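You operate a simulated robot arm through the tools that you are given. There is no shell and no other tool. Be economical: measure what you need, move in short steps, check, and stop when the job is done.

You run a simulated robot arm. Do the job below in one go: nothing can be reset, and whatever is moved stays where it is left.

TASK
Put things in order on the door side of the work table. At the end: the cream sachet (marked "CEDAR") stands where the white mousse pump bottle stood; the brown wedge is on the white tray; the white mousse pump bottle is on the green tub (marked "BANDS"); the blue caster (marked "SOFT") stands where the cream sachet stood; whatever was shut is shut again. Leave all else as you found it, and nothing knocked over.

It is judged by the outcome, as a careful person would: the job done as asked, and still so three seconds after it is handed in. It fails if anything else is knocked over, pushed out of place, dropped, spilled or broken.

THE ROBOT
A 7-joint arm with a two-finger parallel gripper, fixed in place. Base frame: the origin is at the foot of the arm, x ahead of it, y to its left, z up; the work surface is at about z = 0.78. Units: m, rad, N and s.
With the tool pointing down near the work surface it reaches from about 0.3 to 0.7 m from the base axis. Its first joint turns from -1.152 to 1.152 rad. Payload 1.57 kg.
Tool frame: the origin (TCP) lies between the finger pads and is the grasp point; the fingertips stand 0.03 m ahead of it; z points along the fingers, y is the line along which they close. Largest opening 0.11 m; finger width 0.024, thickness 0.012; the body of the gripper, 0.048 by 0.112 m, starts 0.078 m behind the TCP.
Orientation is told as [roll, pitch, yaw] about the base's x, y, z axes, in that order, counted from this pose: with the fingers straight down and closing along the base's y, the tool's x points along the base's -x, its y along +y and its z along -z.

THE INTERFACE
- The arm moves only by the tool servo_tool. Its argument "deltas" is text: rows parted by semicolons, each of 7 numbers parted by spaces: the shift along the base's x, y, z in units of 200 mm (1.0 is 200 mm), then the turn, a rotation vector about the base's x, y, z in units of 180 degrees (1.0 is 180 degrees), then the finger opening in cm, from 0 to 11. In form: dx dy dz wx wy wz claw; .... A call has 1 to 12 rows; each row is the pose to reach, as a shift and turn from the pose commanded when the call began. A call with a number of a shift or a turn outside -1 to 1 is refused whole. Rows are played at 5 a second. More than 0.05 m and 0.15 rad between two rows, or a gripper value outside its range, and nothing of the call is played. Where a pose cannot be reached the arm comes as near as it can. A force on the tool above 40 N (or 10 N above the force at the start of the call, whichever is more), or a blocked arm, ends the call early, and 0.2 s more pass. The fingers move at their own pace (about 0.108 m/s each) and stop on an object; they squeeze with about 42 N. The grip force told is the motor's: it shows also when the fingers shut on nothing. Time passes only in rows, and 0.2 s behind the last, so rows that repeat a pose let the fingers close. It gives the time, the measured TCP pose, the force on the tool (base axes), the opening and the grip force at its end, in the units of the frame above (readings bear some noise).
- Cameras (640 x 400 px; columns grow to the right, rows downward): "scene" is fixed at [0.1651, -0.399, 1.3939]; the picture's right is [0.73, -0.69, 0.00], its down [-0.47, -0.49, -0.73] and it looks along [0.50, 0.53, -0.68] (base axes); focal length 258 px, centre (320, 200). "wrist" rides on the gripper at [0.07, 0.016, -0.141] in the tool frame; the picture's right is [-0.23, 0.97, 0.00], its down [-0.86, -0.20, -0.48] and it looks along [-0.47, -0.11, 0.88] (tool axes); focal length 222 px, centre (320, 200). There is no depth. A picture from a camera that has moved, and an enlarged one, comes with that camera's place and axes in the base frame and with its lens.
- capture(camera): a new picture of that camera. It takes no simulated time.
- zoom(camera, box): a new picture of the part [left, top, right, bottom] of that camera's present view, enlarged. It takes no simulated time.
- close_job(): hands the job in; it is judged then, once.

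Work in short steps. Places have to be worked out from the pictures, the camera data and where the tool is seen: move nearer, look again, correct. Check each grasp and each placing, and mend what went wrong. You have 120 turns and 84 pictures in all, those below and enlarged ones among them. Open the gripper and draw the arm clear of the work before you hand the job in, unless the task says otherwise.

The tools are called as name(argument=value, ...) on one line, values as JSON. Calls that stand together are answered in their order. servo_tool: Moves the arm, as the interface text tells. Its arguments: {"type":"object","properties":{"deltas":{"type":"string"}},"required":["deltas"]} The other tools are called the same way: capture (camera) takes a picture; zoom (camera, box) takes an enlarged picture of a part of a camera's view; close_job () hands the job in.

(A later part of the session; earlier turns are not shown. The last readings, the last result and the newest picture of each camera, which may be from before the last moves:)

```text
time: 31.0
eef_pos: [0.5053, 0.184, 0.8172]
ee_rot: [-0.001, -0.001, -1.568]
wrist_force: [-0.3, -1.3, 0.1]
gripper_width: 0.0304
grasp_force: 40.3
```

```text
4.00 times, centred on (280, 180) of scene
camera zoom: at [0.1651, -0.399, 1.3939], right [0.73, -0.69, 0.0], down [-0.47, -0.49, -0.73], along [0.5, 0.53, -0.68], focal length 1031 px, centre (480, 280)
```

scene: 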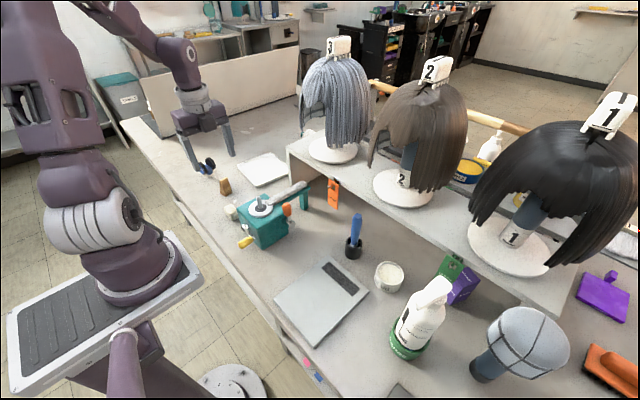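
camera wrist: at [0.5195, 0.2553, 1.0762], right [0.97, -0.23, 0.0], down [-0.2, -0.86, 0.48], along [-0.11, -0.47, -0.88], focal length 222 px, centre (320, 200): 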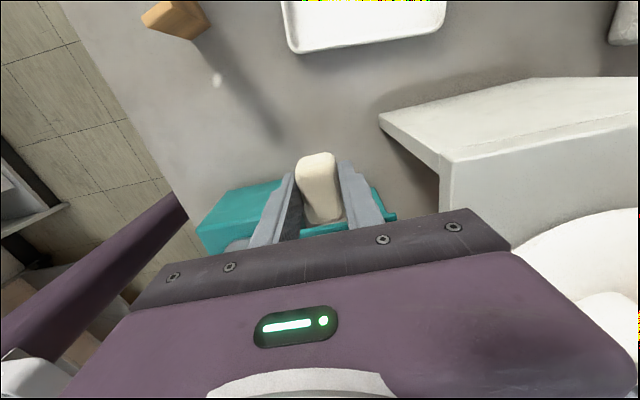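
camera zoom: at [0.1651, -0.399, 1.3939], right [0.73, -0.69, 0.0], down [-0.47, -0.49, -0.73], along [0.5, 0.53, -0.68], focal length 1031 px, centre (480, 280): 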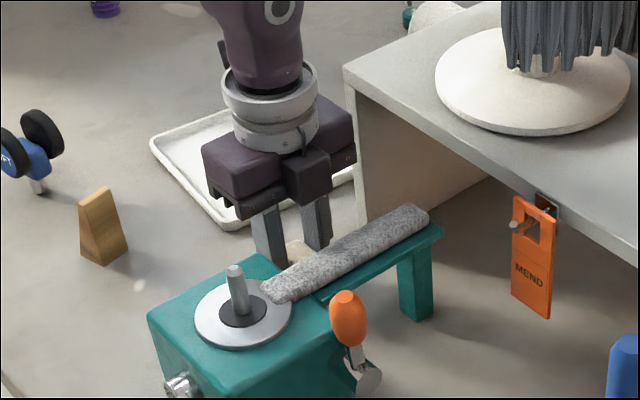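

I'll lower another 2–3 mm until it just touches, then open.

servo_tool(deltas="0 0 -0.012 0 0 0 2.5; 0 0 -0.012 0 0 0 2.5")

servo_tool(deltas="0 0 0 0 0 0 4; 0 0 0 0 0 0 5.5; 0 0 0 0 0 0 6.5; 0 0 0 0 0 0 6.5; 0 0 0.15 0 0 0 6.5; 0 0 0.35 0 0 0 6.5; 0 0 0.6 0 0 0 6.5; 0 0 0.8 0 0 0 6.5")

capture(camera="wrist")

zoom(camera="scene", box=[180, 110, 340, 250])

```text
time: 31.6
eef_pos: [0.5049, 0.1837, 0.815]
ee_rot: [-0.001, -0.001, -1.571]
wrist_force: [1.1, -0.2, -0.1]
gripper_width: 0.0306
grasp_force: 40.2
```

```text
time: 33.4
eef_pos: [0.5038, 0.1841, 0.9725]
ee_rot: [-0.002, 0.0, -1.57]
wrist_force: [0.4, -0.5, -0.1]
gripper_width: 0.065
grasp_force: 0.0
```

```text
41 pictures are left
camera wrist: at [0.5205, 0.2566, 1.1151], right [0.97, -0.23, 0.0], down [-0.2, -0.86, 0.48], along [-0.11, -0.47, -0.88], focal length 222 px, centre (320, 200)
```

wrist: 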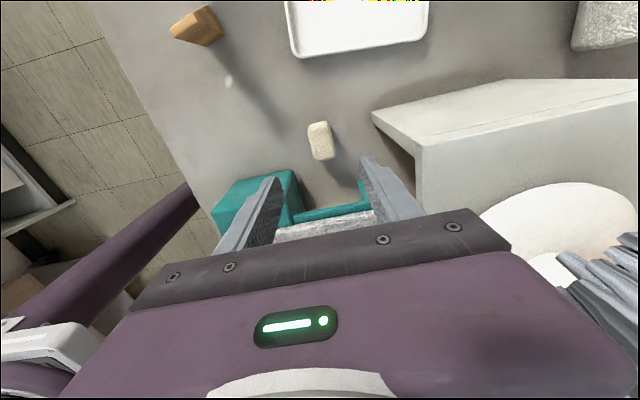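

```text
2.86 times, centred on (260, 180) of scene
camera zoom: at [0.165, -0.399, 1.3939], right [0.73, -0.69, 0.0], down [-0.47, -0.49, -0.73], along [0.5, 0.53, -0.68], focal length 737 px, centre (491, 257)
```

zoom: 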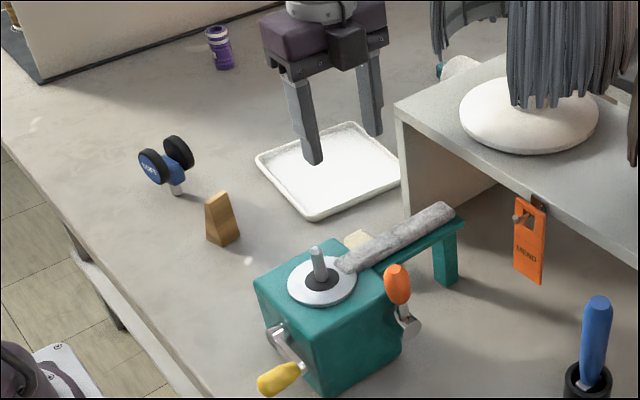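

The sachet now stands at about (0.503, 0.182), where the bottle was. I'll move to the caster near (0.402, 0.465), turning the tool back on the way.

servo_tool(deltas="0 0 0.2 0 0 0.04 7; -0.05 0.05 0.3 0 0 0.085 7; -0.1 0.15 0.3 0 0 0.13 7; -0.2 0.25 0.3 0 0 0.175 7; -0.3 0.35 0.3 0 0 0.22 7; -0.4 0.45 0.3 0 0 0.265 7; -0.5 0.55 0.3 0 0 0.31 7; -0.55 0.65 0.3 0 0 0.355 7; -0.6 0.75 0.3 0 0 0.4 7; -0.65 0.85 0.3 0 0 0.44 7; -0.65 0.95 0.3 0 0 0.48 7; -0.65 1 0.3 0 0 0.5 7")

capture(camera="wrist")

zoom(camera="scene", box=[190, 145, 254, 205])

```text
time: 36.0
eef_pos: [0.3737, 0.3846, 1.0344]
ee_rot: [-0.001, 0.001, 0.004]
wrist_force: [-0.5, -0.3, 0.8]
gripper_width: 0.0699
grasp_force: 0.1
```

```text
39 pictures are left
camera wrist: at [0.3041, 0.4022, 1.1764], right [0.22, 0.97, 0.0], down [0.86, -0.2, 0.48], along [0.47, -0.11, -0.88], focal length 222 px, centre (320, 200)
```

wrist: 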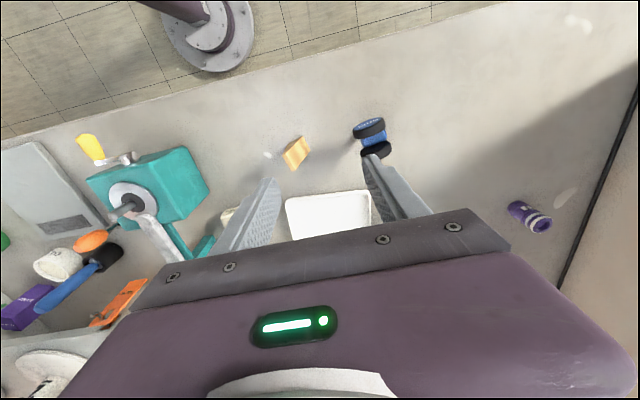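

```text
6.67 times, centred on (222, 175) of scene
camera zoom: at [0.1651, -0.399, 1.3939], right [0.73, -0.69, 0.0], down [-0.47, -0.49, -0.73], along [0.5, 0.53, -0.68], focal length 1719 px, centre (973, 367)
```

zoom: 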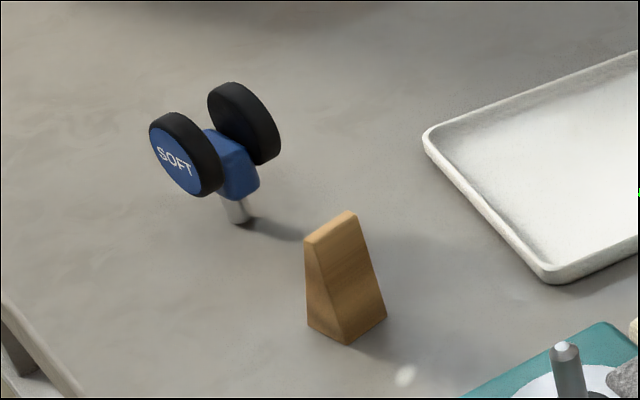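

The caster "SOFT" stands on its stem, with its axle along x and foot near (0.394, 0.460). I'll zoom to measure it.

zoom(camera="wrist", box=[260, 90, 420, 190])

```text
4.00 times, centred on (340, 140) of wrist
camera zoom: at [0.3041, 0.4022, 1.1764], right [0.22, 0.97, 0.0], down [0.86, -0.2, 0.48], along [0.47, -0.11, -0.88], focal length 888 px, centre (240, 440)
```

zoom: 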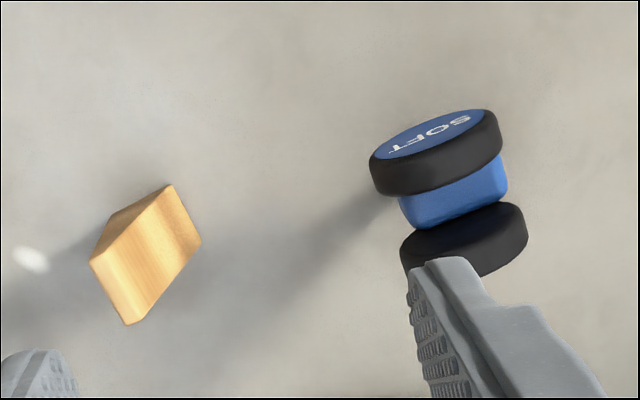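

The hub is triangulated at about (0.407, 0.467, 0.81), and the wheels span about 5 cm in x with flat outer faces. I'll turn -90° again to grip on the wheel faces and hover above.

servo_tool(deltas="0.01 0.03 0 0 0 -0.045 9; 0.03 0.07 0 0 0 -0.09 9; 0.04 0.1 0 0 0 -0.135 9; 0.06 0.15 0 0 0 -0.18 9; 0.08 0.18 0 0 0 -0.225 9; 0.1 0.22 0 0 0 -0.27 9; 0.12 0.26 0 0 0 -0.315 9; 0.14 0.3 0 0 0 -0.36 9; 0.16 0.34 0 0 0 -0.405 9; 0.177 0.38 0 0 0 -0.45 9; 0.177 0.407 -0.1 0 0 -0.495 9; 0.177 0.407 -0.3 0 0 -0.501 9")

zoom(camera="wrist", box=[220, 80, 460, 230])

zoom(camera="scene", box=[160, 110, 280, 210])

```text
time: 38.6
eef_pos: [0.4086, 0.4664, 0.9737]
ee_rot: [-0.002, 0.0, -1.575]
wrist_force: [0.0, -0.2, 0.4]
gripper_width: 0.0899
grasp_force: 0.1
```

```text
2.67 times, centred on (340, 155) of wrist
camera zoom: at [0.4262, 0.5359, 1.1169], right [0.97, -0.23, 0.0], down [-0.2, -0.85, 0.48], along [-0.11, -0.47, -0.88], focal length 592 px, centre (267, 320)
```

zoom: 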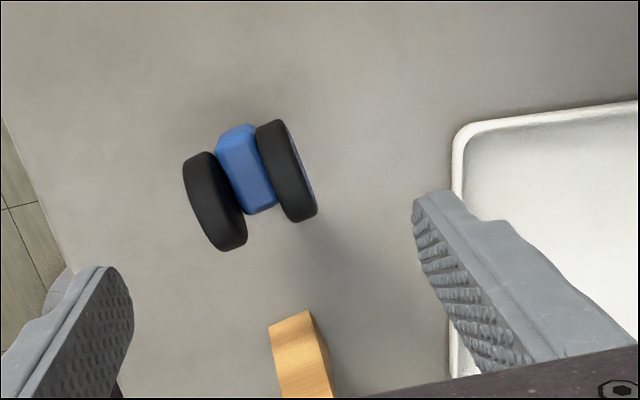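

```text
4.00 times, centred on (220, 160) of scene
camera zoom: at [0.1651, -0.399, 1.3939], right [0.73, -0.69, 0.0], down [-0.47, -0.49, -0.73], along [0.5, 0.53, -0.68], focal length 1031 px, centre (720, 360)
```

zoom: 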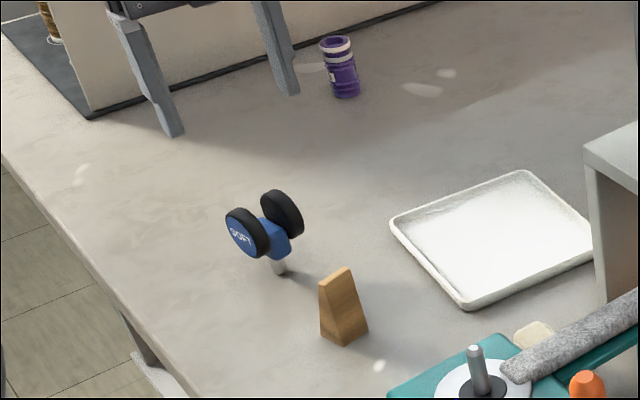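

Refined caster centre is about (0.400, 0.459), with the wheels about 5.7 cm across in x. I'll shift and lower to just above wheel height, then check again.

servo_tool(deltas="-0.043 -0.037 -0.1 0 0 0 9; -0.043 -0.037 -0.3 0 0 0 9; -0.043 -0.037 -0.48 0 0 0 9; -0.043 -0.037 -0.48 0 0 0 9")

capture(camera="wrist")

zoom(camera="scene", box=[170, 130, 266, 210])

```text
time: 39.6
eef_pos: [0.4005, 0.4598, 0.8781]
ee_rot: [-0.003, -0.001, -1.571]
wrist_force: [0.5, -0.2, -0.5]
gripper_width: 0.0899
grasp_force: 0.0
```

```text
34 pictures are left
camera wrist: at [0.4179, 0.5302, 1.0203], right [0.97, -0.23, 0.0], down [-0.2, -0.85, 0.48], along [-0.11, -0.47, -0.88], focal length 222 px, centre (320, 200)
```

wrist: 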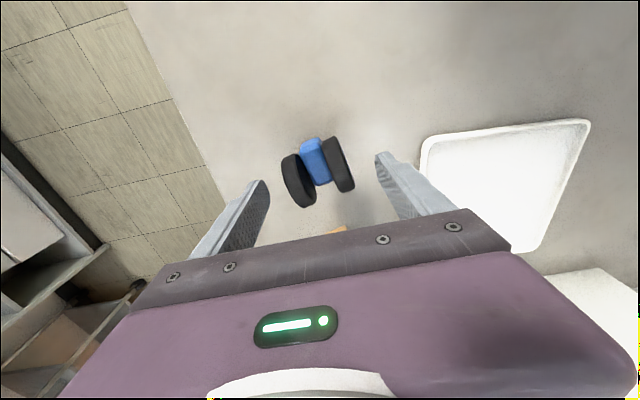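

```text
5.00 times, centred on (218, 170) of scene
camera zoom: at [0.1651, -0.399, 1.3939], right [0.73, -0.69, 0.0], down [-0.47, -0.49, -0.73], along [0.5, 0.53, -0.68], focal length 1289 px, centre (830, 350)
```

zoom: 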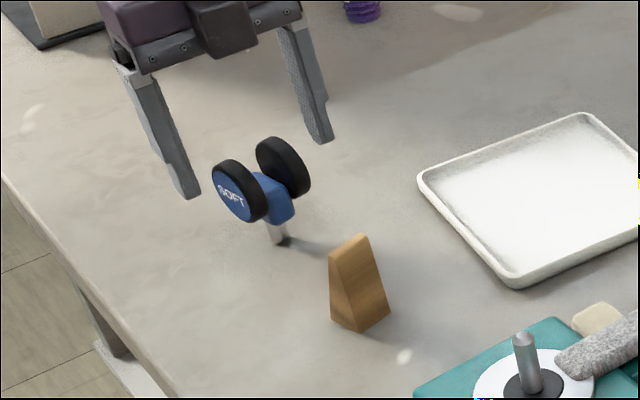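

The caster's mid-wheel point comes out at about (0.399, 0.462, 0.828), centred between the fingers. I'll descend to TCP z≈0.83 and close.

servo_tool(deltas="-0.003 0.01 -0.1 0 0 0 9; -0.003 0.01 -0.2 0 0 0 9; -0.003 0.01 -0.24 0 0 0 8; -0.003 0.01 -0.24 0 0 0 8")

capture(camera="wrist")

zoom(camera="scene", box=[170, 130, 266, 210])

```text
time: 40.6
eef_pos: [0.4005, 0.4605, 0.8305]
ee_rot: [-0.002, 0.001, -1.573]
wrist_force: [0.1, 0.3, 0.3]
gripper_width: 0.08
grasp_force: 0.2
```

```text
32 pictures are left
camera wrist: at [0.4173, 0.5306, 0.9732], right [0.97, -0.23, 0.0], down [-0.2, -0.85, 0.48], along [-0.11, -0.47, -0.88], focal length 222 px, centre (320, 200)
```

wrist: 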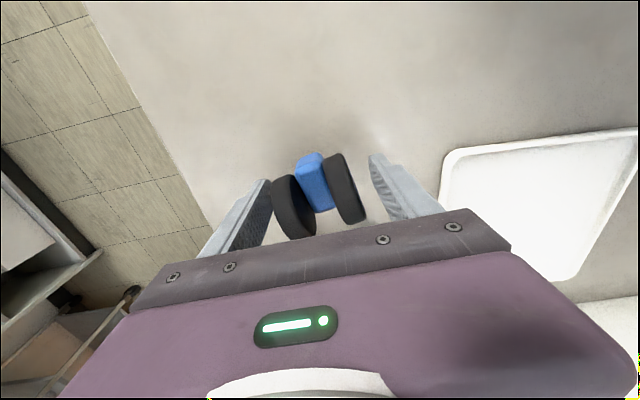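

```text
5.00 times, centred on (218, 170) of scene
camera zoom: at [0.1651, -0.399, 1.3939], right [0.73, -0.69, 0.0], down [-0.47, -0.49, -0.73], along [0.5, 0.53, -0.68], focal length 1289 px, centre (830, 350)
```

zoom: 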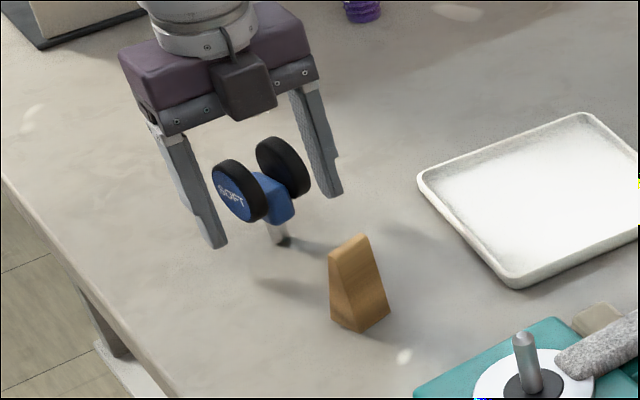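

The wheels are centred between the pads, so I'll close.

servo_tool(deltas="0 0 0 0 0 0 7; 0 0 0 0 0 0 6; 0 0 0 0 0 0 5; 0 0 0 0 0 0 4.5; 0 0 0 0 0 0 4.5")

servo_tool(deltas="0 0 0.05 0 0 0 4.5; 0 0 0.2 0 0 0 4.5; 0 0 0.4 0 0 0 4.5")

zoom(camera="scene", box=[170, 120, 266, 200])

```text
time: 41.8
eef_pos: [0.4012, 0.4602, 0.8308]
ee_rot: [-0.001, 0.0, -1.573]
wrist_force: [-0.1, -0.8, 1.1]
gripper_width: 0.0501
grasp_force: 41.7
```

```text
time: 42.6
eef_pos: [0.3993, 0.4591, 0.9119]
ee_rot: [-0.001, -0.001, -1.573]
wrist_force: [-0.3, -0.7, -0.1]
gripper_width: 0.0502
grasp_force: 41.9
```

```text
5.00 times, centred on (218, 160) of scene
camera zoom: at [0.1651, -0.399, 1.3939], right [0.73, -0.69, 0.0], down [-0.47, -0.49, -0.73], along [0.5, 0.53, -0.68], focal length 1289 px, centre (830, 400)
```

zoom: 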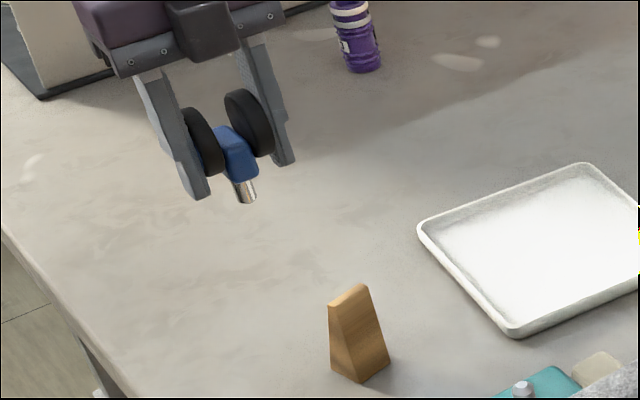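

The caster is lifted with its stem still vertical. I'll carry it to the sachet's old spot at (0.359, 0.2235).

servo_tool(deltas="0 0 0.15 0 0 0 4.5; -0.03 -0.2 0.2 0 0 0 4.5; -0.07 -0.4 0.2 0 0 0 4.5; -0.11 -0.6 0.2 0 0 0 4.5; -0.15 -0.8 0.2 0 0 0 4.5; -0.2 -0.98 0.2 0 0 0 4.5; -0.2 -1 0.2 0 0 0 4.5")

```text
time: 44.2
eef_pos: [0.3603, 0.2599, 0.9504]
ee_rot: [-0.003, 0.001, -1.573]
wrist_force: [-0.6, 0.4, -1.6]
gripper_width: 0.0505
grasp_force: 42.3
```

Now over the spot: a final 3.6 cm shift, then lowering most of the way and checking.

servo_tool(deltas="-0.005 -0.18 0 0 0 0 4.5; -0.005 -0.18 -0.2 0 0 0 4.5; -0.005 -0.18 -0.4 0 0 0 4.5; -0.005 -0.18 -0.53 0 0 0 4.5; -0.005 -0.18 -0.53 0 0 0 4.5")

zoom(camera="scene", box=[190, 160, 286, 240])

capture(camera="wrist")

```text
time: 45.4
eef_pos: [0.3585, 0.2245, 0.8424]
ee_rot: [-0.002, -0.001, -1.574]
wrist_force: [-0.2, 0.3, -1.2]
gripper_width: 0.0503
grasp_force: 41.8
```

```text
5.00 times, centred on (238, 200) of scene
camera zoom: at [0.1651, -0.399, 1.3939], right [0.73, -0.69, 0.0], down [-0.47, -0.49, -0.73], along [0.5, 0.53, -0.68], focal length 1289 px, centre (730, 200)
```

zoom: 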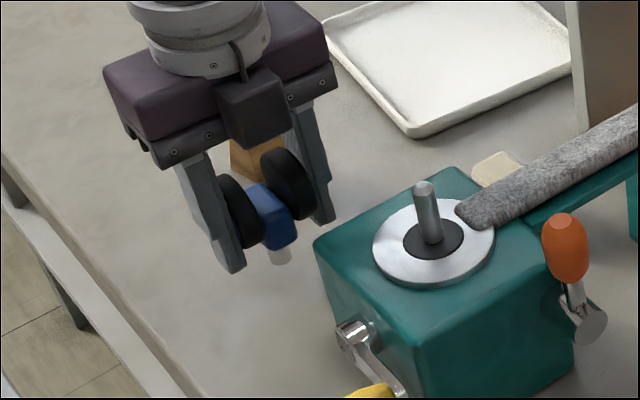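

```text
28 pictures are left
camera wrist: at [0.3763, 0.2951, 0.9854], right [0.97, -0.23, 0.0], down [-0.2, -0.85, 0.48], along [-0.11, -0.47, -0.88], focal length 222 px, centre (320, 200)
```

wrist: 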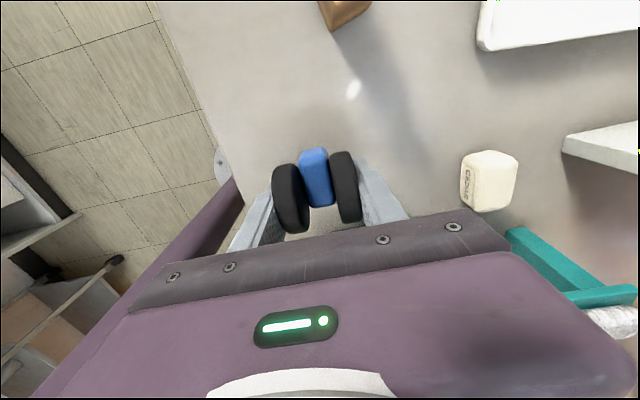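

The position is right (CEDAR sachet is seen in its new place). I'll lower the last 12 mm with force checks.

servo_tool(deltas="0 0 -0.03 0 0 0 4.5; 0 0 -0.05 0 0 0 4.5; 0 0 -0.05 0 0 0 4.5")

servo_tool(deltas="0 0 -0.006 0 0 0 4.5; 0 0 -0.006 0 0 0 4.5")

```text
time: 46.2
eef_pos: [0.3603, 0.2236, 0.8329]
ee_rot: [-0.002, 0.0, -1.572]
wrist_force: [-0.3, 0.9, -0.2]
gripper_width: 0.0502
grasp_force: 42.0
```

```text
time: 46.8
eef_pos: [0.3598, 0.2233, 0.8335]
ee_rot: [-0.001, 0.0, -1.572]
wrist_force: [-0.2, 0.4, -1.0]
gripper_width: 0.0503
grasp_force: 42.3
```

servo_tool(deltas="0 0 -0.008 0 0 0 4.5; 0 0 -0.008 0 0 0 4.5")

servo_tool(deltas="0 0 -0.008 0 0 0 4.5; 0 0 -0.008 0 0 0 4.5")

```text
time: 47.4
eef_pos: [0.3585, 0.2251, 0.8312]
ee_rot: [-0.002, 0.0, -1.573]
wrist_force: [-0.4, 0.6, -0.9]
gripper_width: 0.0503
grasp_force: 41.7
```

```text
time: 48.0
eef_pos: [0.3588, 0.2252, 0.8297]
ee_rot: [0.0, 0.002, -1.572]
wrist_force: [-3.2, -1.8, 32.1]
gripper_width: 0.0505
grasp_force: 42.4
```

Contact reached. I'll ease off 1 mm and then open symmetrically.

servo_tool(deltas="0 0 0.006 0 0 0 4.5; 0 0 0.006 0 0 0 4.5")

servo_tool(deltas="0 0 0 0 0 0 5.4; 0 0 0 0 0 0 6.2; 0 0 0 0 0 0 7; 0 0 0 0 0 0 7.5; 0 0 0 0 0 0 7.5")

zoom(camera="scene", box=[190, 160, 286, 240])

```text
time: 48.6
eef_pos: [0.3583, 0.2247, 0.8307]
ee_rot: [-0.002, 0.001, -1.574]
wrist_force: [2.5, -0.9, 5.2]
gripper_width: 0.0501
grasp_force: 42.1
```

```text
time: 49.8
eef_pos: [0.3587, 0.2246, 0.8314]
ee_rot: [-0.002, -0.002, -1.573]
wrist_force: [0.0, -0.3, 0.0]
gripper_width: 0.0749
grasp_force: 0.0
```

```text
5.00 times, centred on (238, 200) of scene
camera zoom: at [0.1651, -0.399, 1.3939], right [0.73, -0.69, 0.0], down [-0.47, -0.49, -0.73], along [0.5, 0.53, -0.68], focal length 1289 px, centre (730, 200)
```

zoom: 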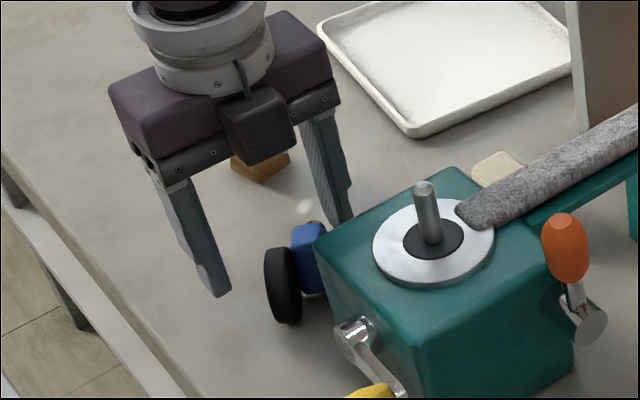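

The caster tipped over toward the teal clamp as I released it. I'll raise the hand and look closely.

servo_tool(deltas="0 0 0.1 0 0 0 8; 0 0 0.3 0 0 0 8; 0 0.1 0.5 0 0 0 8; 0 0.25 0.6 0 0 0 8")

zoom(camera="wrist", box=[220, 80, 460, 230])

zoom(camera="scene", box=[206, 175, 286, 230])

```text
time: 50.8
eef_pos: [0.3599, 0.274, 0.9504]
ee_rot: [-0.002, -0.001, -1.572]
wrist_force: [-0.2, 0.2, 0.5]
gripper_width: 0.0799
grasp_force: 0.0
```

```text
2.67 times, centred on (340, 155) of wrist
camera zoom: at [0.3761, 0.3456, 1.0921], right [0.97, -0.23, 0.0], down [-0.2, -0.85, 0.48], along [-0.11, -0.47, -0.88], focal length 592 px, centre (267, 320)
```

zoom: 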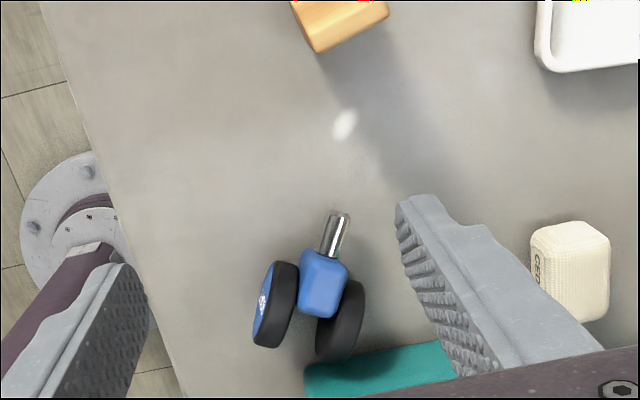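

```text
7.27 times, centred on (246, 202) of scene
camera zoom: at [0.165, -0.399, 1.3939], right [0.73, -0.69, 0.0], down [-0.47, -0.49, -0.73], along [0.5, 0.53, -0.68], focal length 1875 px, centre (858, 182)
```

zoom: 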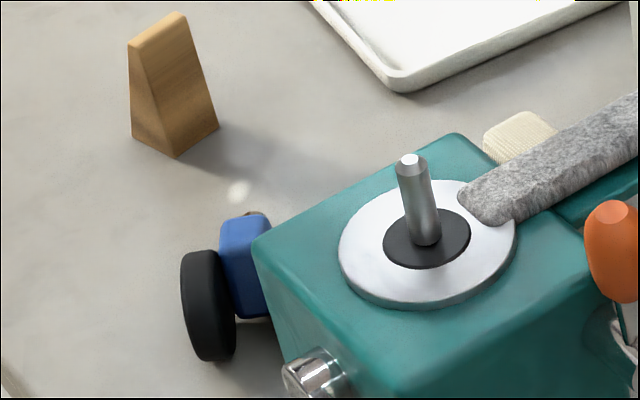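

The caster now lies on its wheels with the stem toward +y; it has to be re-gripped and stood up. I need the space beside it, so I'll move the wedge first: it is at about (0.399, 0.339), ridge turned about 15° from x.

servo_tool(deltas="0.1 0.15 0.1 0 0 0.04 8; 0.195 0.32 0.1 0 0 0.08 7; 0.195 0.325 0 0 0 0.08 7; 0.195 0.325 0 0 0 0.08 7")

zoom(camera="wrist", box=[220, 80, 460, 230])

```text
time: 51.8
eef_pos: [0.3977, 0.3408, 0.9502]
ee_rot: [-0.002, 0.0, -1.321]
wrist_force: [-0.7, 0.8, -0.5]
gripper_width: 0.0699
grasp_force: 0.1
```

```text
2.67 times, centred on (340, 155) of wrist
camera zoom: at [0.3966, 0.4136, 1.0927], right [1.0, 0.02, 0.0], down [0.02, -0.88, 0.48], along [0.01, -0.48, -0.88], focal length 592 px, centre (267, 320)
```

zoom: 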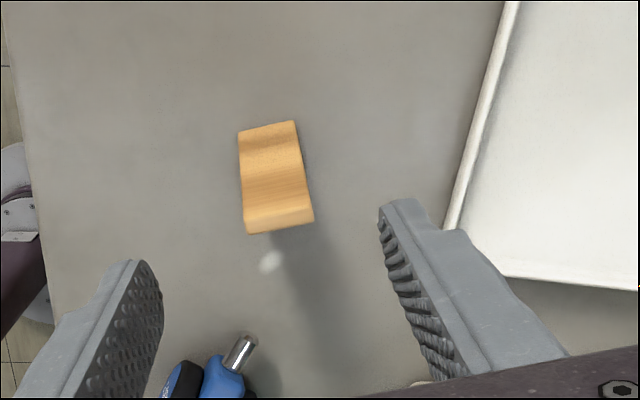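

The wedge has a vertical -y face and slants on +y; its grip centre is about (0.401, 0.332). I'll descend with a 6 cm opening and close on the end faces.

servo_tool(deltas="0.017 -0.044 -0.2 0 0 0 6; 0.017 -0.044 -0.4 0 0 0 6; 0.017 -0.044 -0.55 0 0 0 6; 0.017 -0.044 -0.66 0 0 0 6; 0.017 -0.044 -0.66 0 0 0 6")

capture(camera="wrist")

```text
time: 53.0
eef_pos: [0.4017, 0.3314, 0.8205]
ee_rot: [-0.001, 0.001, -1.32]
wrist_force: [0.1, 1.0, -0.1]
gripper_width: 0.06
grasp_force: 0.0
```

```text
23 pictures are left
camera wrist: at [0.3999, 0.4037, 0.9618], right [1.0, 0.02, 0.0], down [0.02, -0.88, 0.48], along [0.01, -0.48, -0.88], focal length 222 px, centre (320, 200)
```

wrist: 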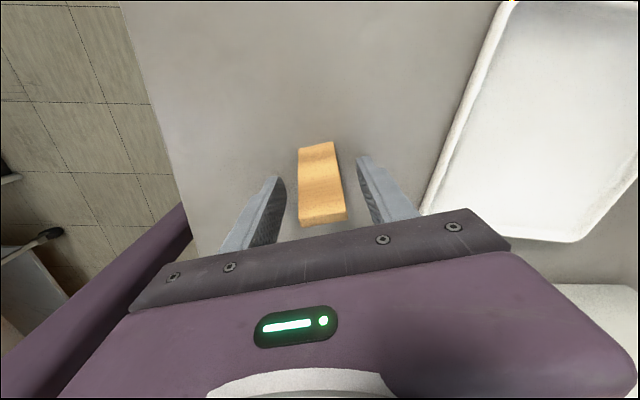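

The wedge is centred, so I'll close, lift and carry it toward the tray at (0.555, 0.352).

servo_tool(deltas="0 0 0 0 0 0 4; 0 0 0 0 0 0 2; 0 0 0 0 0 0 2; 0 0 0 0 0 0 2; 0 0 0.15 0 0 0 2; 0 0 0.35 0 0 0 2; 0.2 0.03 0.4 0 0 0 2; 0.4 0.06 0.4 0 0 0 2; 0.6 0.08 0.4 0 0 0 2; 0.75 0.1 0.4 0 0 0 2; 0.75 0.1 0.4 0 0 0 2")

zoom(camera="scene", box=[180, 110, 340, 240])

```text
time: 55.4
eef_pos: [0.5492, 0.3496, 0.8996]
ee_rot: [-0.001, 0.0, -1.322]
wrist_force: [0.0, -0.2, -0.4]
gripper_width: 0.029
grasp_force: 38.6
```

```text
3.08 times, centred on (260, 175) of scene
camera zoom: at [0.1651, -0.399, 1.3939], right [0.73, -0.69, 0.0], down [-0.47, -0.49, -0.73], along [0.5, 0.53, -0.68], focal length 793 px, centre (505, 277)
```

zoom: 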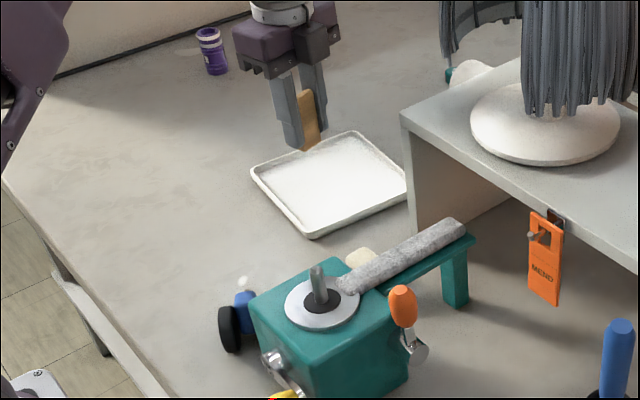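

The wedge is held over the tray. I'll lower with force checks.

servo_tool(deltas="0.04 0 -0.15 0 0 0 2; 0.06 0 -0.3 0 0 0 2; 0.06 0 -0.35 0 0 0 2; 0.06 0 -0.35 0 0 0 2")

servo_tool(deltas="0 0 -0.012 0 0 0 2; 0 0 -0.012 0 0 0 2")

servo_tool(deltas="0 0 -0.01 0 0 0 2; 0 0 -0.01 0 0 0 2")

```text
time: 56.4
eef_pos: [0.5631, 0.3502, 0.8286]
ee_rot: [-0.004, 0.0, -1.322]
wrist_force: [0.6, 0.4, -0.9]
gripper_width: 0.0288
grasp_force: 39.2
```

```text
time: 57.0
eef_pos: [0.5631, 0.3518, 0.8262]
ee_rot: [-0.001, 0.002, -1.321]
wrist_force: [-0.8, -0.1, -0.1]
gripper_width: 0.0287
grasp_force: 39.1
```

```text
time: 57.6
eef_pos: [0.5621, 0.3514, 0.8266]
ee_rot: [0.0, 0.004, -1.322]
wrist_force: [-1.5, 0.5, 6.6]
gripper_width: 0.0287
grasp_force: 39.1
```

Contact on the tray floor at 6.6 N. I'll open and rise.

servo_tool(deltas="0 0 0 0 0 0 3.5; 0 0 0 0 0 0 5; 0 0 0 0 0 0 6; 0 0 0 0 0 0 6; 0 0 0.2 0 0 0 6; 0 0 0.4 0 0 0 6; 0 0 0.6 0 0 0 6; -0.2 -0.05 0.75 0 0 -0.04 6; -0.4 -0.1 0.75 0 0 -0.08 6; -0.6 -0.2 0.75 0 0 -0.08 6; -0.8 -0.25 0.75 0 0 -0.08 8; -1 -0.3 0.75 0 0 -0.08 8")

zoom(camera="wrist", box=[200, 60, 520, 260])

zoom(camera="scene", box=[200, 130, 320, 230])

```text
refused: row 8 steps farther than a row can; nothing moved
```

```text
2.00 times, centred on (360, 160) of wrist
camera zoom: at [0.562, 0.4235, 0.9671], right [1.0, 0.02, 0.0], down [0.02, -0.88, 0.48], along [0.01, -0.48, -0.88], focal length 444 px, centre (240, 280)
```

zoom: 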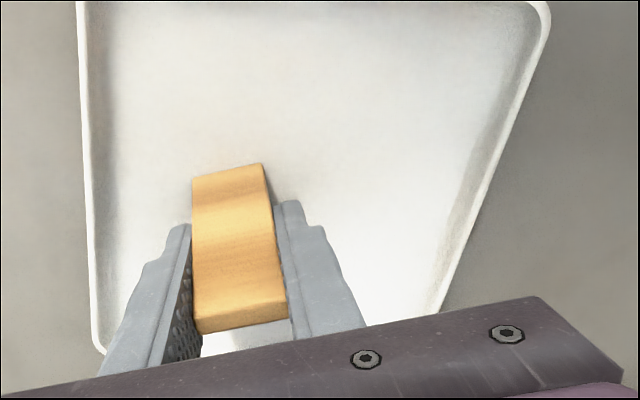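

```text
4.00 times, centred on (260, 180) of scene
camera zoom: at [0.1649, -0.399, 1.3939], right [0.73, -0.69, 0.0], down [-0.47, -0.49, -0.73], along [0.5, 0.53, -0.68], focal length 1031 px, centre (560, 280)
```

zoom: 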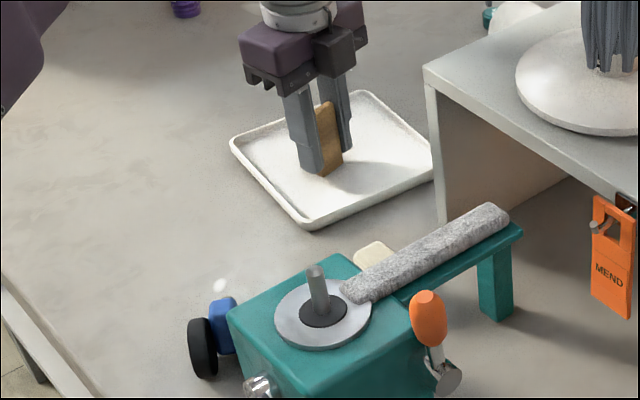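

One row exceeded the limit, so nothing moved. The wedge sits well inside the tray. I'll release it and rise straight up first.

servo_tool(deltas="0 0 0 0 0 0 3.5; 0 0 0 0 0 0 5; 0 0 0 0 0 0 5.5; 0 0 0 0 0 0 5.5; 0 0 0.2 0 0 0 5.5; 0 0 0.4 0 0 0 5.5; 0 0 0.6 0 0 0 5.5; 0 0 0.75 0 0 0 5.5; -0.2 0 0.75 0 0 -0.04 5.5; -0.4 -0.03 0.75 0 0 -0.08 5.5; -0.6 -0.05 0.75 0 0 -0.12 5.5; -0.8 -0.1 0.75 0 0 -0.16 5.5")

servo_tool(deltas="-0.05 -0.2 0 0 0 -0.04 7; -0.1 -0.4 0 0 0 -0.08 7; -0.13 -0.55 0 0 0 -0.086 7; -0.13 -0.55 -0.1 0 0 -0.086 7; -0.13 -0.55 -0.1 0 0 -0.086 7")

zoom(camera="wrist", box=[220, 80, 460, 230])

zoom(camera="scene", box=[200, 130, 320, 230])

```text
time: 60.2
eef_pos: [0.4049, 0.3282, 0.9752]
ee_rot: [-0.001, 0.003, -1.827]
wrist_force: [-0.7, 0.0, 1.0]
gripper_width: 0.0549
grasp_force: 0.0
```

```text
time: 61.4
eef_pos: [0.3765, 0.2204, 0.9556]
ee_rot: [0.0, -0.002, -2.095]
wrist_force: [0.4, 0.0, -0.1]
gripper_width: 0.0698
grasp_force: 0.1
```

```text
2.67 times, centred on (340, 155) of wrist
camera zoom: at [0.4267, 0.2734, 1.097], right [0.73, -0.68, 0.0], down [-0.6, -0.64, 0.48], along [-0.33, -0.35, -0.88], focal length 592 px, centre (267, 320)
```

zoom: 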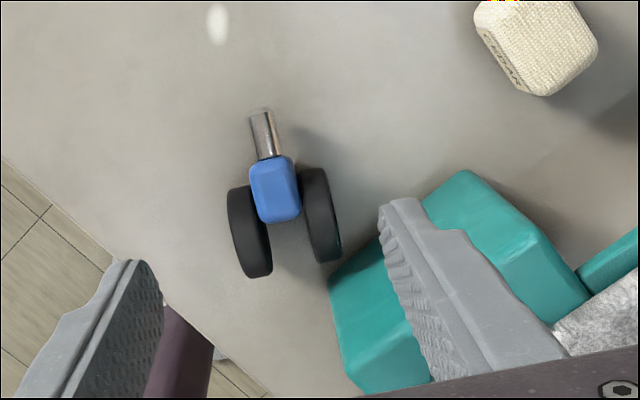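

```text
4.00 times, centred on (260, 180) of scene
camera zoom: at [0.1651, -0.399, 1.3939], right [0.73, -0.69, 0.0], down [-0.47, -0.49, -0.73], along [0.5, 0.53, -0.68], focal length 1031 px, centre (560, 280)
```

zoom: 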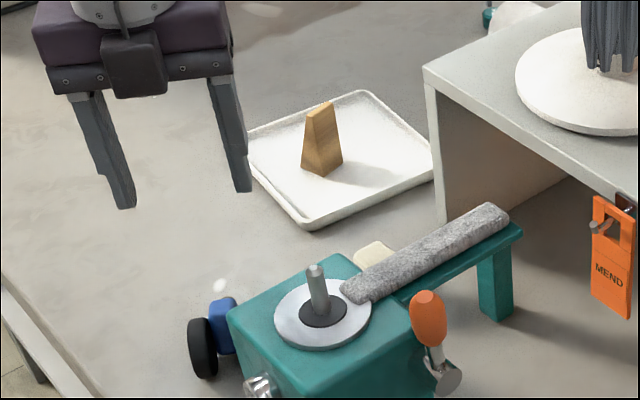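

The wedge stands fine on the tray. The caster's wheel centre is about (0.366, 0.197) with the axle at about -28°, aligned with the tool. I'll descend and grip the wheels again.

servo_tool(deltas="-0.043 -0.102 -0.1 0 0 0 7.5; -0.043 -0.102 -0.3 0 0 0 7.5; -0.043 -0.102 -0.5 0 0 0 7.5; -0.043 -0.102 -0.66 0 0 0 7.5; -0.043 -0.102 -0.66 0 0 0 7.5")

capture(camera="wrist")

```text
time: 62.6
eef_pos: [0.3679, 0.1999, 0.8243]
ee_rot: [0.0, 0.001, -2.094]
wrist_force: [0.3, -0.1, -1.0]
gripper_width: 0.0753
grasp_force: 0.0
```

```text
17 pictures are left
camera wrist: at [0.4177, 0.2525, 0.9658], right [0.73, -0.68, 0.0], down [-0.6, -0.64, 0.48], along [-0.33, -0.35, -0.88], focal length 222 px, centre (320, 200)
```

wrist: 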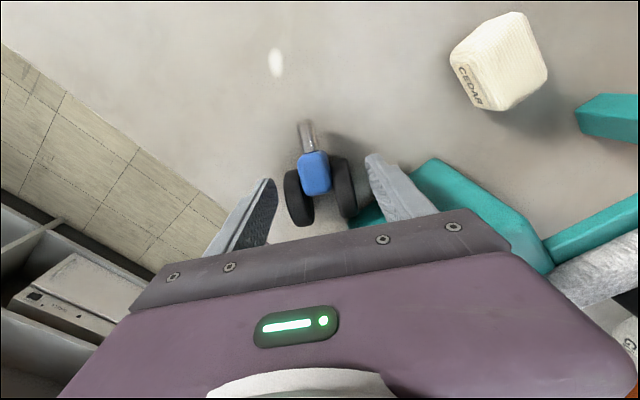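

The wheels are between the pads. I'll close and lift, then check.

servo_tool(deltas="0 0 0 0 0 0 6.2; 0 0 0 0 0 0 5; 0 0 0 0 0 0 4.5; 0 0 0 0 0 0 4.5; 0 0 0.1 0 0 0 4.5; 0 0 0.3 0 0 0 4.5; 0 0 0.5 0 0 0 4.5; 0 0 0.6 0 0 0 4.5")

zoom(camera="scene", box=[190, 130, 310, 230])

```text
time: 64.4
eef_pos: [0.3679, 0.1998, 0.9429]
ee_rot: [-0.003, 0.0, -2.096]
wrist_force: [-0.3, -0.8, -0.7]
gripper_width: 0.0499
grasp_force: 41.6
```

```text
4.00 times, centred on (250, 180) of scene
camera zoom: at [0.1651, -0.399, 1.3939], right [0.73, -0.69, 0.0], down [-0.47, -0.49, -0.73], along [0.5, 0.53, -0.68], focal length 1031 px, centre (600, 280)
```

zoom: 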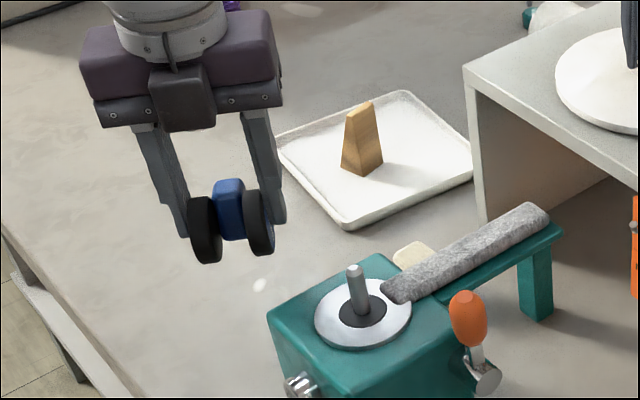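

The caster is held with the stem pointing away from the camera. I'll carry it to open space near (0.39, 0.36), yawing +60° so I can then tilt sideways.

servo_tool(deltas="0.02 0.08 0.05 0 0 0.04 4.5; 0.04 0.18 0.1 0 0 0.08 4.5; 0.05 0.28 0.15 0 0 0.12 4.5; 0.06 0.38 0.2 0 0 0.16 4.5; 0.08 0.48 0.2 0 0 0.2 4.5; 0.1 0.58 0.2 0 0 0.24 4.5; 0.11 0.68 0.2 0 0 0.28 4.5; 0.11 0.75 0.2 0 0 0.32 4.5; 0.11 0.8 0.2 0 0 0.333 4.5")

servo_tool(deltas="0 0 0 -0.036 -0.0208 0 4.5; 0 0 0 -0.072 -0.0416 0 4.5; 0 0 0 -0.108 -0.0624 0 4.5; 0 0 0 -0.144 -0.0831 0 4.5; 0 0 0 -0.18 -0.1039 0 4.5")

capture(camera="scene")

```text
time: 66.4
eef_pos: [0.391, 0.3591, 0.9831]
ee_rot: [-0.002, 0.001, -1.045]
wrist_force: [0.5, -0.2, 0.0]
gripper_width: 0.05
grasp_force: 42.3
```

```text
time: 67.6
eef_pos: [0.3904, 0.3597, 0.9835]
ee_rot: [-0.001, -0.653, -1.051]
wrist_force: [-0.5, -0.1, -0.8]
gripper_width: 0.05
grasp_force: 42.3
```

```text
15 pictures are left
```

scene: 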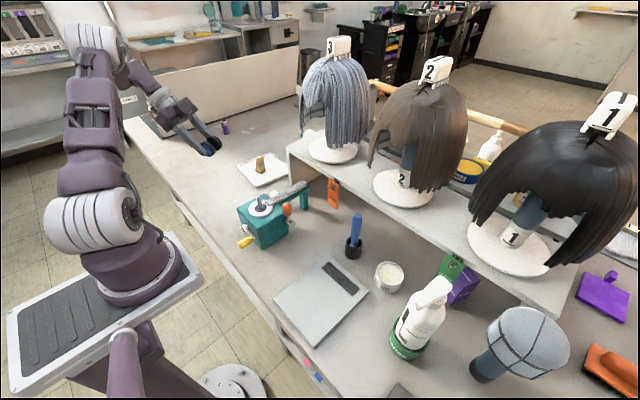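

The tilt tracks well at 37°. I'll tilt on to about 65° and inspect the stem.

servo_tool(deltas="0 0 0 -0.036 -0.0208 0 4.5; 0 0 0 -0.072 -0.0416 0 4.5; 0 0 0 -0.108 -0.0624 0 4.5; 0 0 0 -0.132 -0.0762 0 4.5; 0 0 0 -0.132 -0.0762 0 4.5")

zoom(camera="scene", box=[140, 80, 260, 180])

capture(camera="wrist")

```text
time: 68.8
eef_pos: [0.3944, 0.344, 0.9802]
ee_rot: [0.004, -1.131, -1.049]
wrist_force: [0.6, 0.3, -0.7]
gripper_width: 0.0497
grasp_force: 41.5
out of reach, approached as far as the arm can: row 4, 5
```

```text
4.00 times, centred on (200, 130) of scene
camera zoom: at [0.1651, -0.399, 1.3939], right [0.73, -0.69, 0.0], down [-0.47, -0.49, -0.73], along [0.5, 0.53, -0.68], focal length 1031 px, centre (800, 480)
```

zoom: 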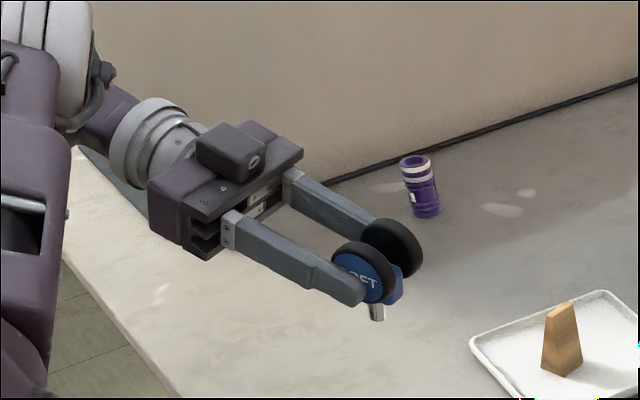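

```text
13 pictures are left
camera wrist: at [0.3302, 0.4902, 0.9787], right [0.89, 0.4, 0.21], down [-0.21, -0.04, 0.98], along [0.4, -0.91, 0.05], focal length 222 px, centre (320, 200)
```

wrist: 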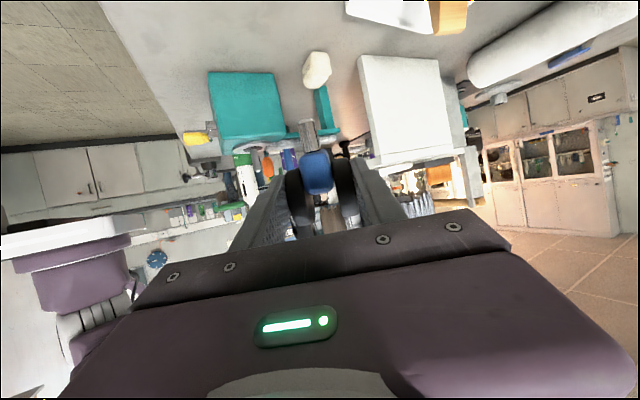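

The tilt is 65° at its limit here, and the stem looks nearly down but maybe still leaning. I'll zoom tightly to measure.

zoom(camera="scene", box=[214, 132, 254, 164])

```text
12.50 times, centred on (234, 148) of scene
camera zoom: at [0.1651, -0.399, 1.3939], right [0.73, -0.69, 0.0], down [-0.47, -0.49, -0.73], along [0.5, 0.53, -0.68], focal length 3223 px, centre (1395, 850)
```

zoom: 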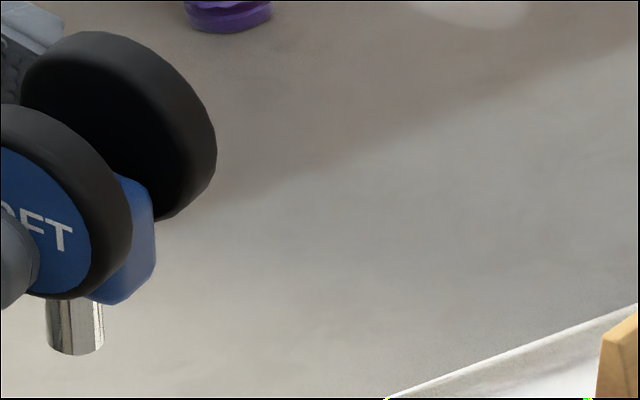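

The stem still leans about 16° toward +s, so a total tilt of about 81° is needed. The base-joint limit likely stopped it here. I'll move toward the target, where the wrist sits at a smaller base angle, and tilt further there.

servo_tool(deltas="-0.03 -0.15 0 0 0 0 4.5; -0.08 -0.35 0 0 0 0 4.5; -0.14 -0.52 0 0 0 0 4.5; -0.17 -0.6 0 0 0 0 4.5")

servo_tool(deltas="0 0 0 -0.03 -0.0173 0 4.5; 0 0 0 -0.06 -0.0346 0 4.5; 0 0 0 -0.078 -0.045 0 4.5; 0 0 0 -0.078 -0.045 0 4.5")

```text
time: 69.8
eef_pos: [0.3662, 0.2252, 0.9848]
ee_rot: [-0.009, -1.128, -1.043]
wrist_force: [0.5, 0.3, -0.3]
gripper_width: 0.0498
grasp_force: 42.2
out of reach, approached as far as the arm can: row 4
```

```text
time: 70.8
eef_pos: [0.3858, 0.2365, 0.9911]
ee_rot: [-0.013, -1.415, -1.038]
wrist_force: [-0.5, 0.0, -0.6]
gripper_width: 0.0499
grasp_force: 41.9
out of reach, approached as far as the arm can: row 1, 2, 3, 4
```

The tilt of 81° is reached but position is limited. Yawing the hand -35°, so the wrist sits farther from the base, should restore reach.

servo_tool(deltas="0 0 0 0 0 -0.04 4.5; 0 0 0 0 0 -0.08 4.5; 0 0 0 0 0 -0.12 4.5; 0 0 0 0 0 -0.16 4.5; 0 0 0 0 0 -0.194 4.5; 0 0 0 0 0 -0.194 4.5")

```text
time: 72.2
eef_pos: [0.3803, 0.2101, 0.9944]
ee_rot: [0.014, -1.405, -1.63]
wrist_force: [0.1, -0.4, -1.3]
gripper_width: 0.0499
grasp_force: 42.2
out of reach, approached as far as the arm can: row 3, 4, 5, 6
```

The position error persists at about 2 cm. I'll try lower down, where the wrist geometry differs.

servo_tool(deltas="0 0 -0.1 0 0 0 4.5; 0 0 -0.25 0 0 0 4.5; 0 0 -0.4 0 0 0 4.5; 0 0 -0.4 0 0 0 4.5")

capture(camera="scene")

```text
time: 73.2
eef_pos: [0.3789, 0.2085, 0.9125]
ee_rot: [0.004, -1.413, -1.663]
wrist_force: [-0.1, 0.3, -1.1]
gripper_width: 0.0496
grasp_force: 42.2
```

```text
11 pictures are left
```

scene: 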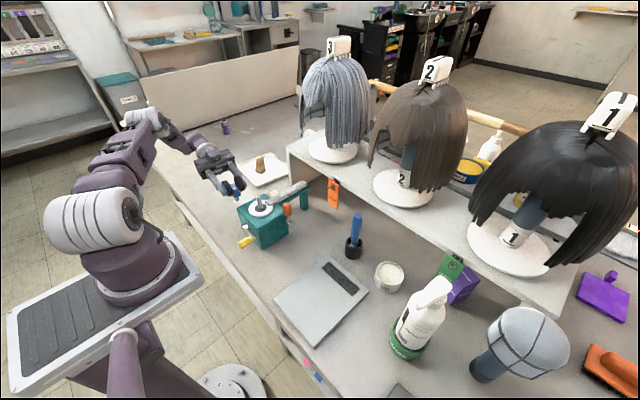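

Now reachable at the full 81° tilt. The axle sits about 1.8 cm ahead of the TCP, so I'll target TCP (0.3605, 0.2415) and lower to about 0.86, then check the stem.

servo_tool(deltas="-0.04 0.08 -0.05 0 0 0 4.5; -0.092 0.165 -0.1 0 0 0 4.5; -0.092 0.165 -0.2 0 0 0 4.5; -0.092 0.165 -0.26 0 0 0 4.5; -0.092 0.165 -0.26 0 0 0 4.5")

zoom(camera="scene", box=[205, 160, 269, 220])

```text
time: 74.4
eef_pos: [0.3795, 0.2079, 0.913]
ee_rot: [0.004, -1.415, -1.661]
wrist_force: [-0.5, -0.3, -0.5]
gripper_width: 0.0499
grasp_force: 42.0
out of reach, approached as far as the arm can: row 1, 2, 3, 4, 5
```

```text
6.67 times, centred on (237, 190) of scene
camera zoom: at [0.1651, -0.399, 1.3939], right [0.73, -0.69, 0.0], down [-0.47, -0.49, -0.73], along [0.5, 0.53, -0.68], focal length 1719 px, centre (873, 267)
```

zoom: 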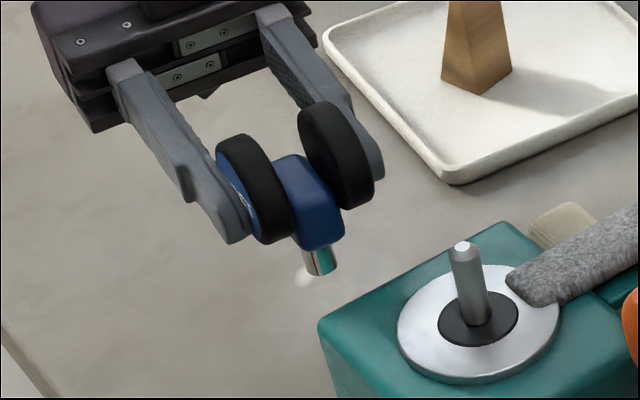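

The stem is now vertical (it matches the local vertical), but that combined move was blocked. I'll probe which direction is limited with small separate moves.

servo_tool(deltas="0 0 -0.1 0 0 0 4.5; 0 0 -0.2 0 0 0 4.5")

servo_tool(deltas="0 0.1 0 0 0 0 4.5")

servo_tool(deltas="-0.05 0 0 0 0 0 4.5")

servo_tool(deltas="0 0 0 0 0 -0.04 4.5; 0 0 0 0 0 -0.08 4.5")

```text
time: 75.0
eef_pos: [0.3789, 0.2083, 0.8922]
ee_rot: [0.008, -1.41, -1.662]
wrist_force: [-0.3, 0.1, -1.0]
gripper_width: 0.0498
grasp_force: 41.6
out of reach, approached as far as the arm can: row 2
```

```text
time: 75.4
eef_pos: [0.3786, 0.2094, 0.8915]
ee_rot: [0.006, -1.409, -1.661]
wrist_force: [-0.8, 0.1, -1.0]
gripper_width: 0.0499
grasp_force: 42.1
out of reach, approached as far as the arm can: row 1
```

```text
time: 75.8
eef_pos: [0.3692, 0.2088, 0.8923]
ee_rot: [0.002, -1.413, -1.661]
wrist_force: [0.1, -0.2, -0.7]
gripper_width: 0.0498
grasp_force: 41.5
```

```text
time: 76.4
eef_pos: [0.391, 0.1878, 0.8909]
ee_rot: [0.058, -1.393, -1.828]
wrist_force: [-1.2, 26.8, 1.2]
gripper_width: 0.0497
grasp_force: 41.8
out of reach, approached as far as the arm can: row 1, 2
stopped in row 2: the force on the tool passed its limit (the readings are from after the stop); the commanded pose is now the measured one
```

The last probe pushed the caster against the clamp (27 N in y). I'll back off immediately: undo the yaw and rise.

servo_tool(deltas="-0.05 0.05 0.02 0 0 0.04 4.5; -0.1 0.1 0.1 0 0 0.053 4.5; -0.1 0.1 0.25 0 0 0.053 4.5; -0.1 0.1 0.4 0 0 0.053 4.5")

capture(camera="scene")

```text
time: 77.4
eef_pos: [0.371, 0.2058, 0.9717]
ee_rot: [0.063, -1.398, -1.666]
wrist_force: [-0.2, 0.3, -0.8]
gripper_width: 0.05
grasp_force: 42.3
```

```text
9 pictures are left
```

scene: 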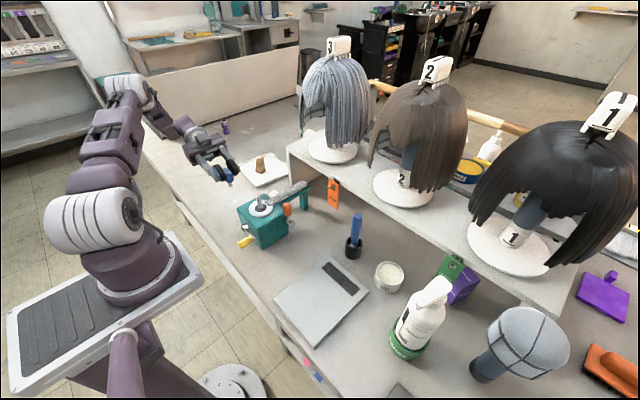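

The clamp is unmoved. The extreme tilt is at the arm's limit, so I'll bring the tool back to vertical over open space, set the caster down lying, and re-grip it pre-tilted so that smaller tilts suffice.

servo_tool(deltas="0.01 0.07 0 0.0443 -0.0042 0 4.5; 0.02 0.14 0 0.0886 -0.0085 0 4.5; 0.03 0.21 0 0.1329 -0.0127 0 4.5; 0.04 0.28 0 0.1772 -0.0169 0 4.5; 0.05 0.35 0 0.2215 -0.0212 0 4.5; 0.06 0.42 0 0.2658 -0.0254 0 4.5; 0.07 0.5 0 0.31 -0.0296 0 4.5; 0.08 0.58 0 0.3544 -0.0338 0 4.5; 0.09 0.66 0 0.3987 -0.0381 0 4.5; 0.1 0.75 0 0.443 -0.0423 0 4.5; 0.1 0.75 0 0.443 -0.0423 0 4.5")

```text
time: 79.8
eef_pos: [0.3909, 0.3571, 0.9717]
ee_rot: [0.063, 0.002, -1.669]
wrist_force: [0.5, -0.1, -0.6]
gripper_width: 0.05
grasp_force: 41.8
```

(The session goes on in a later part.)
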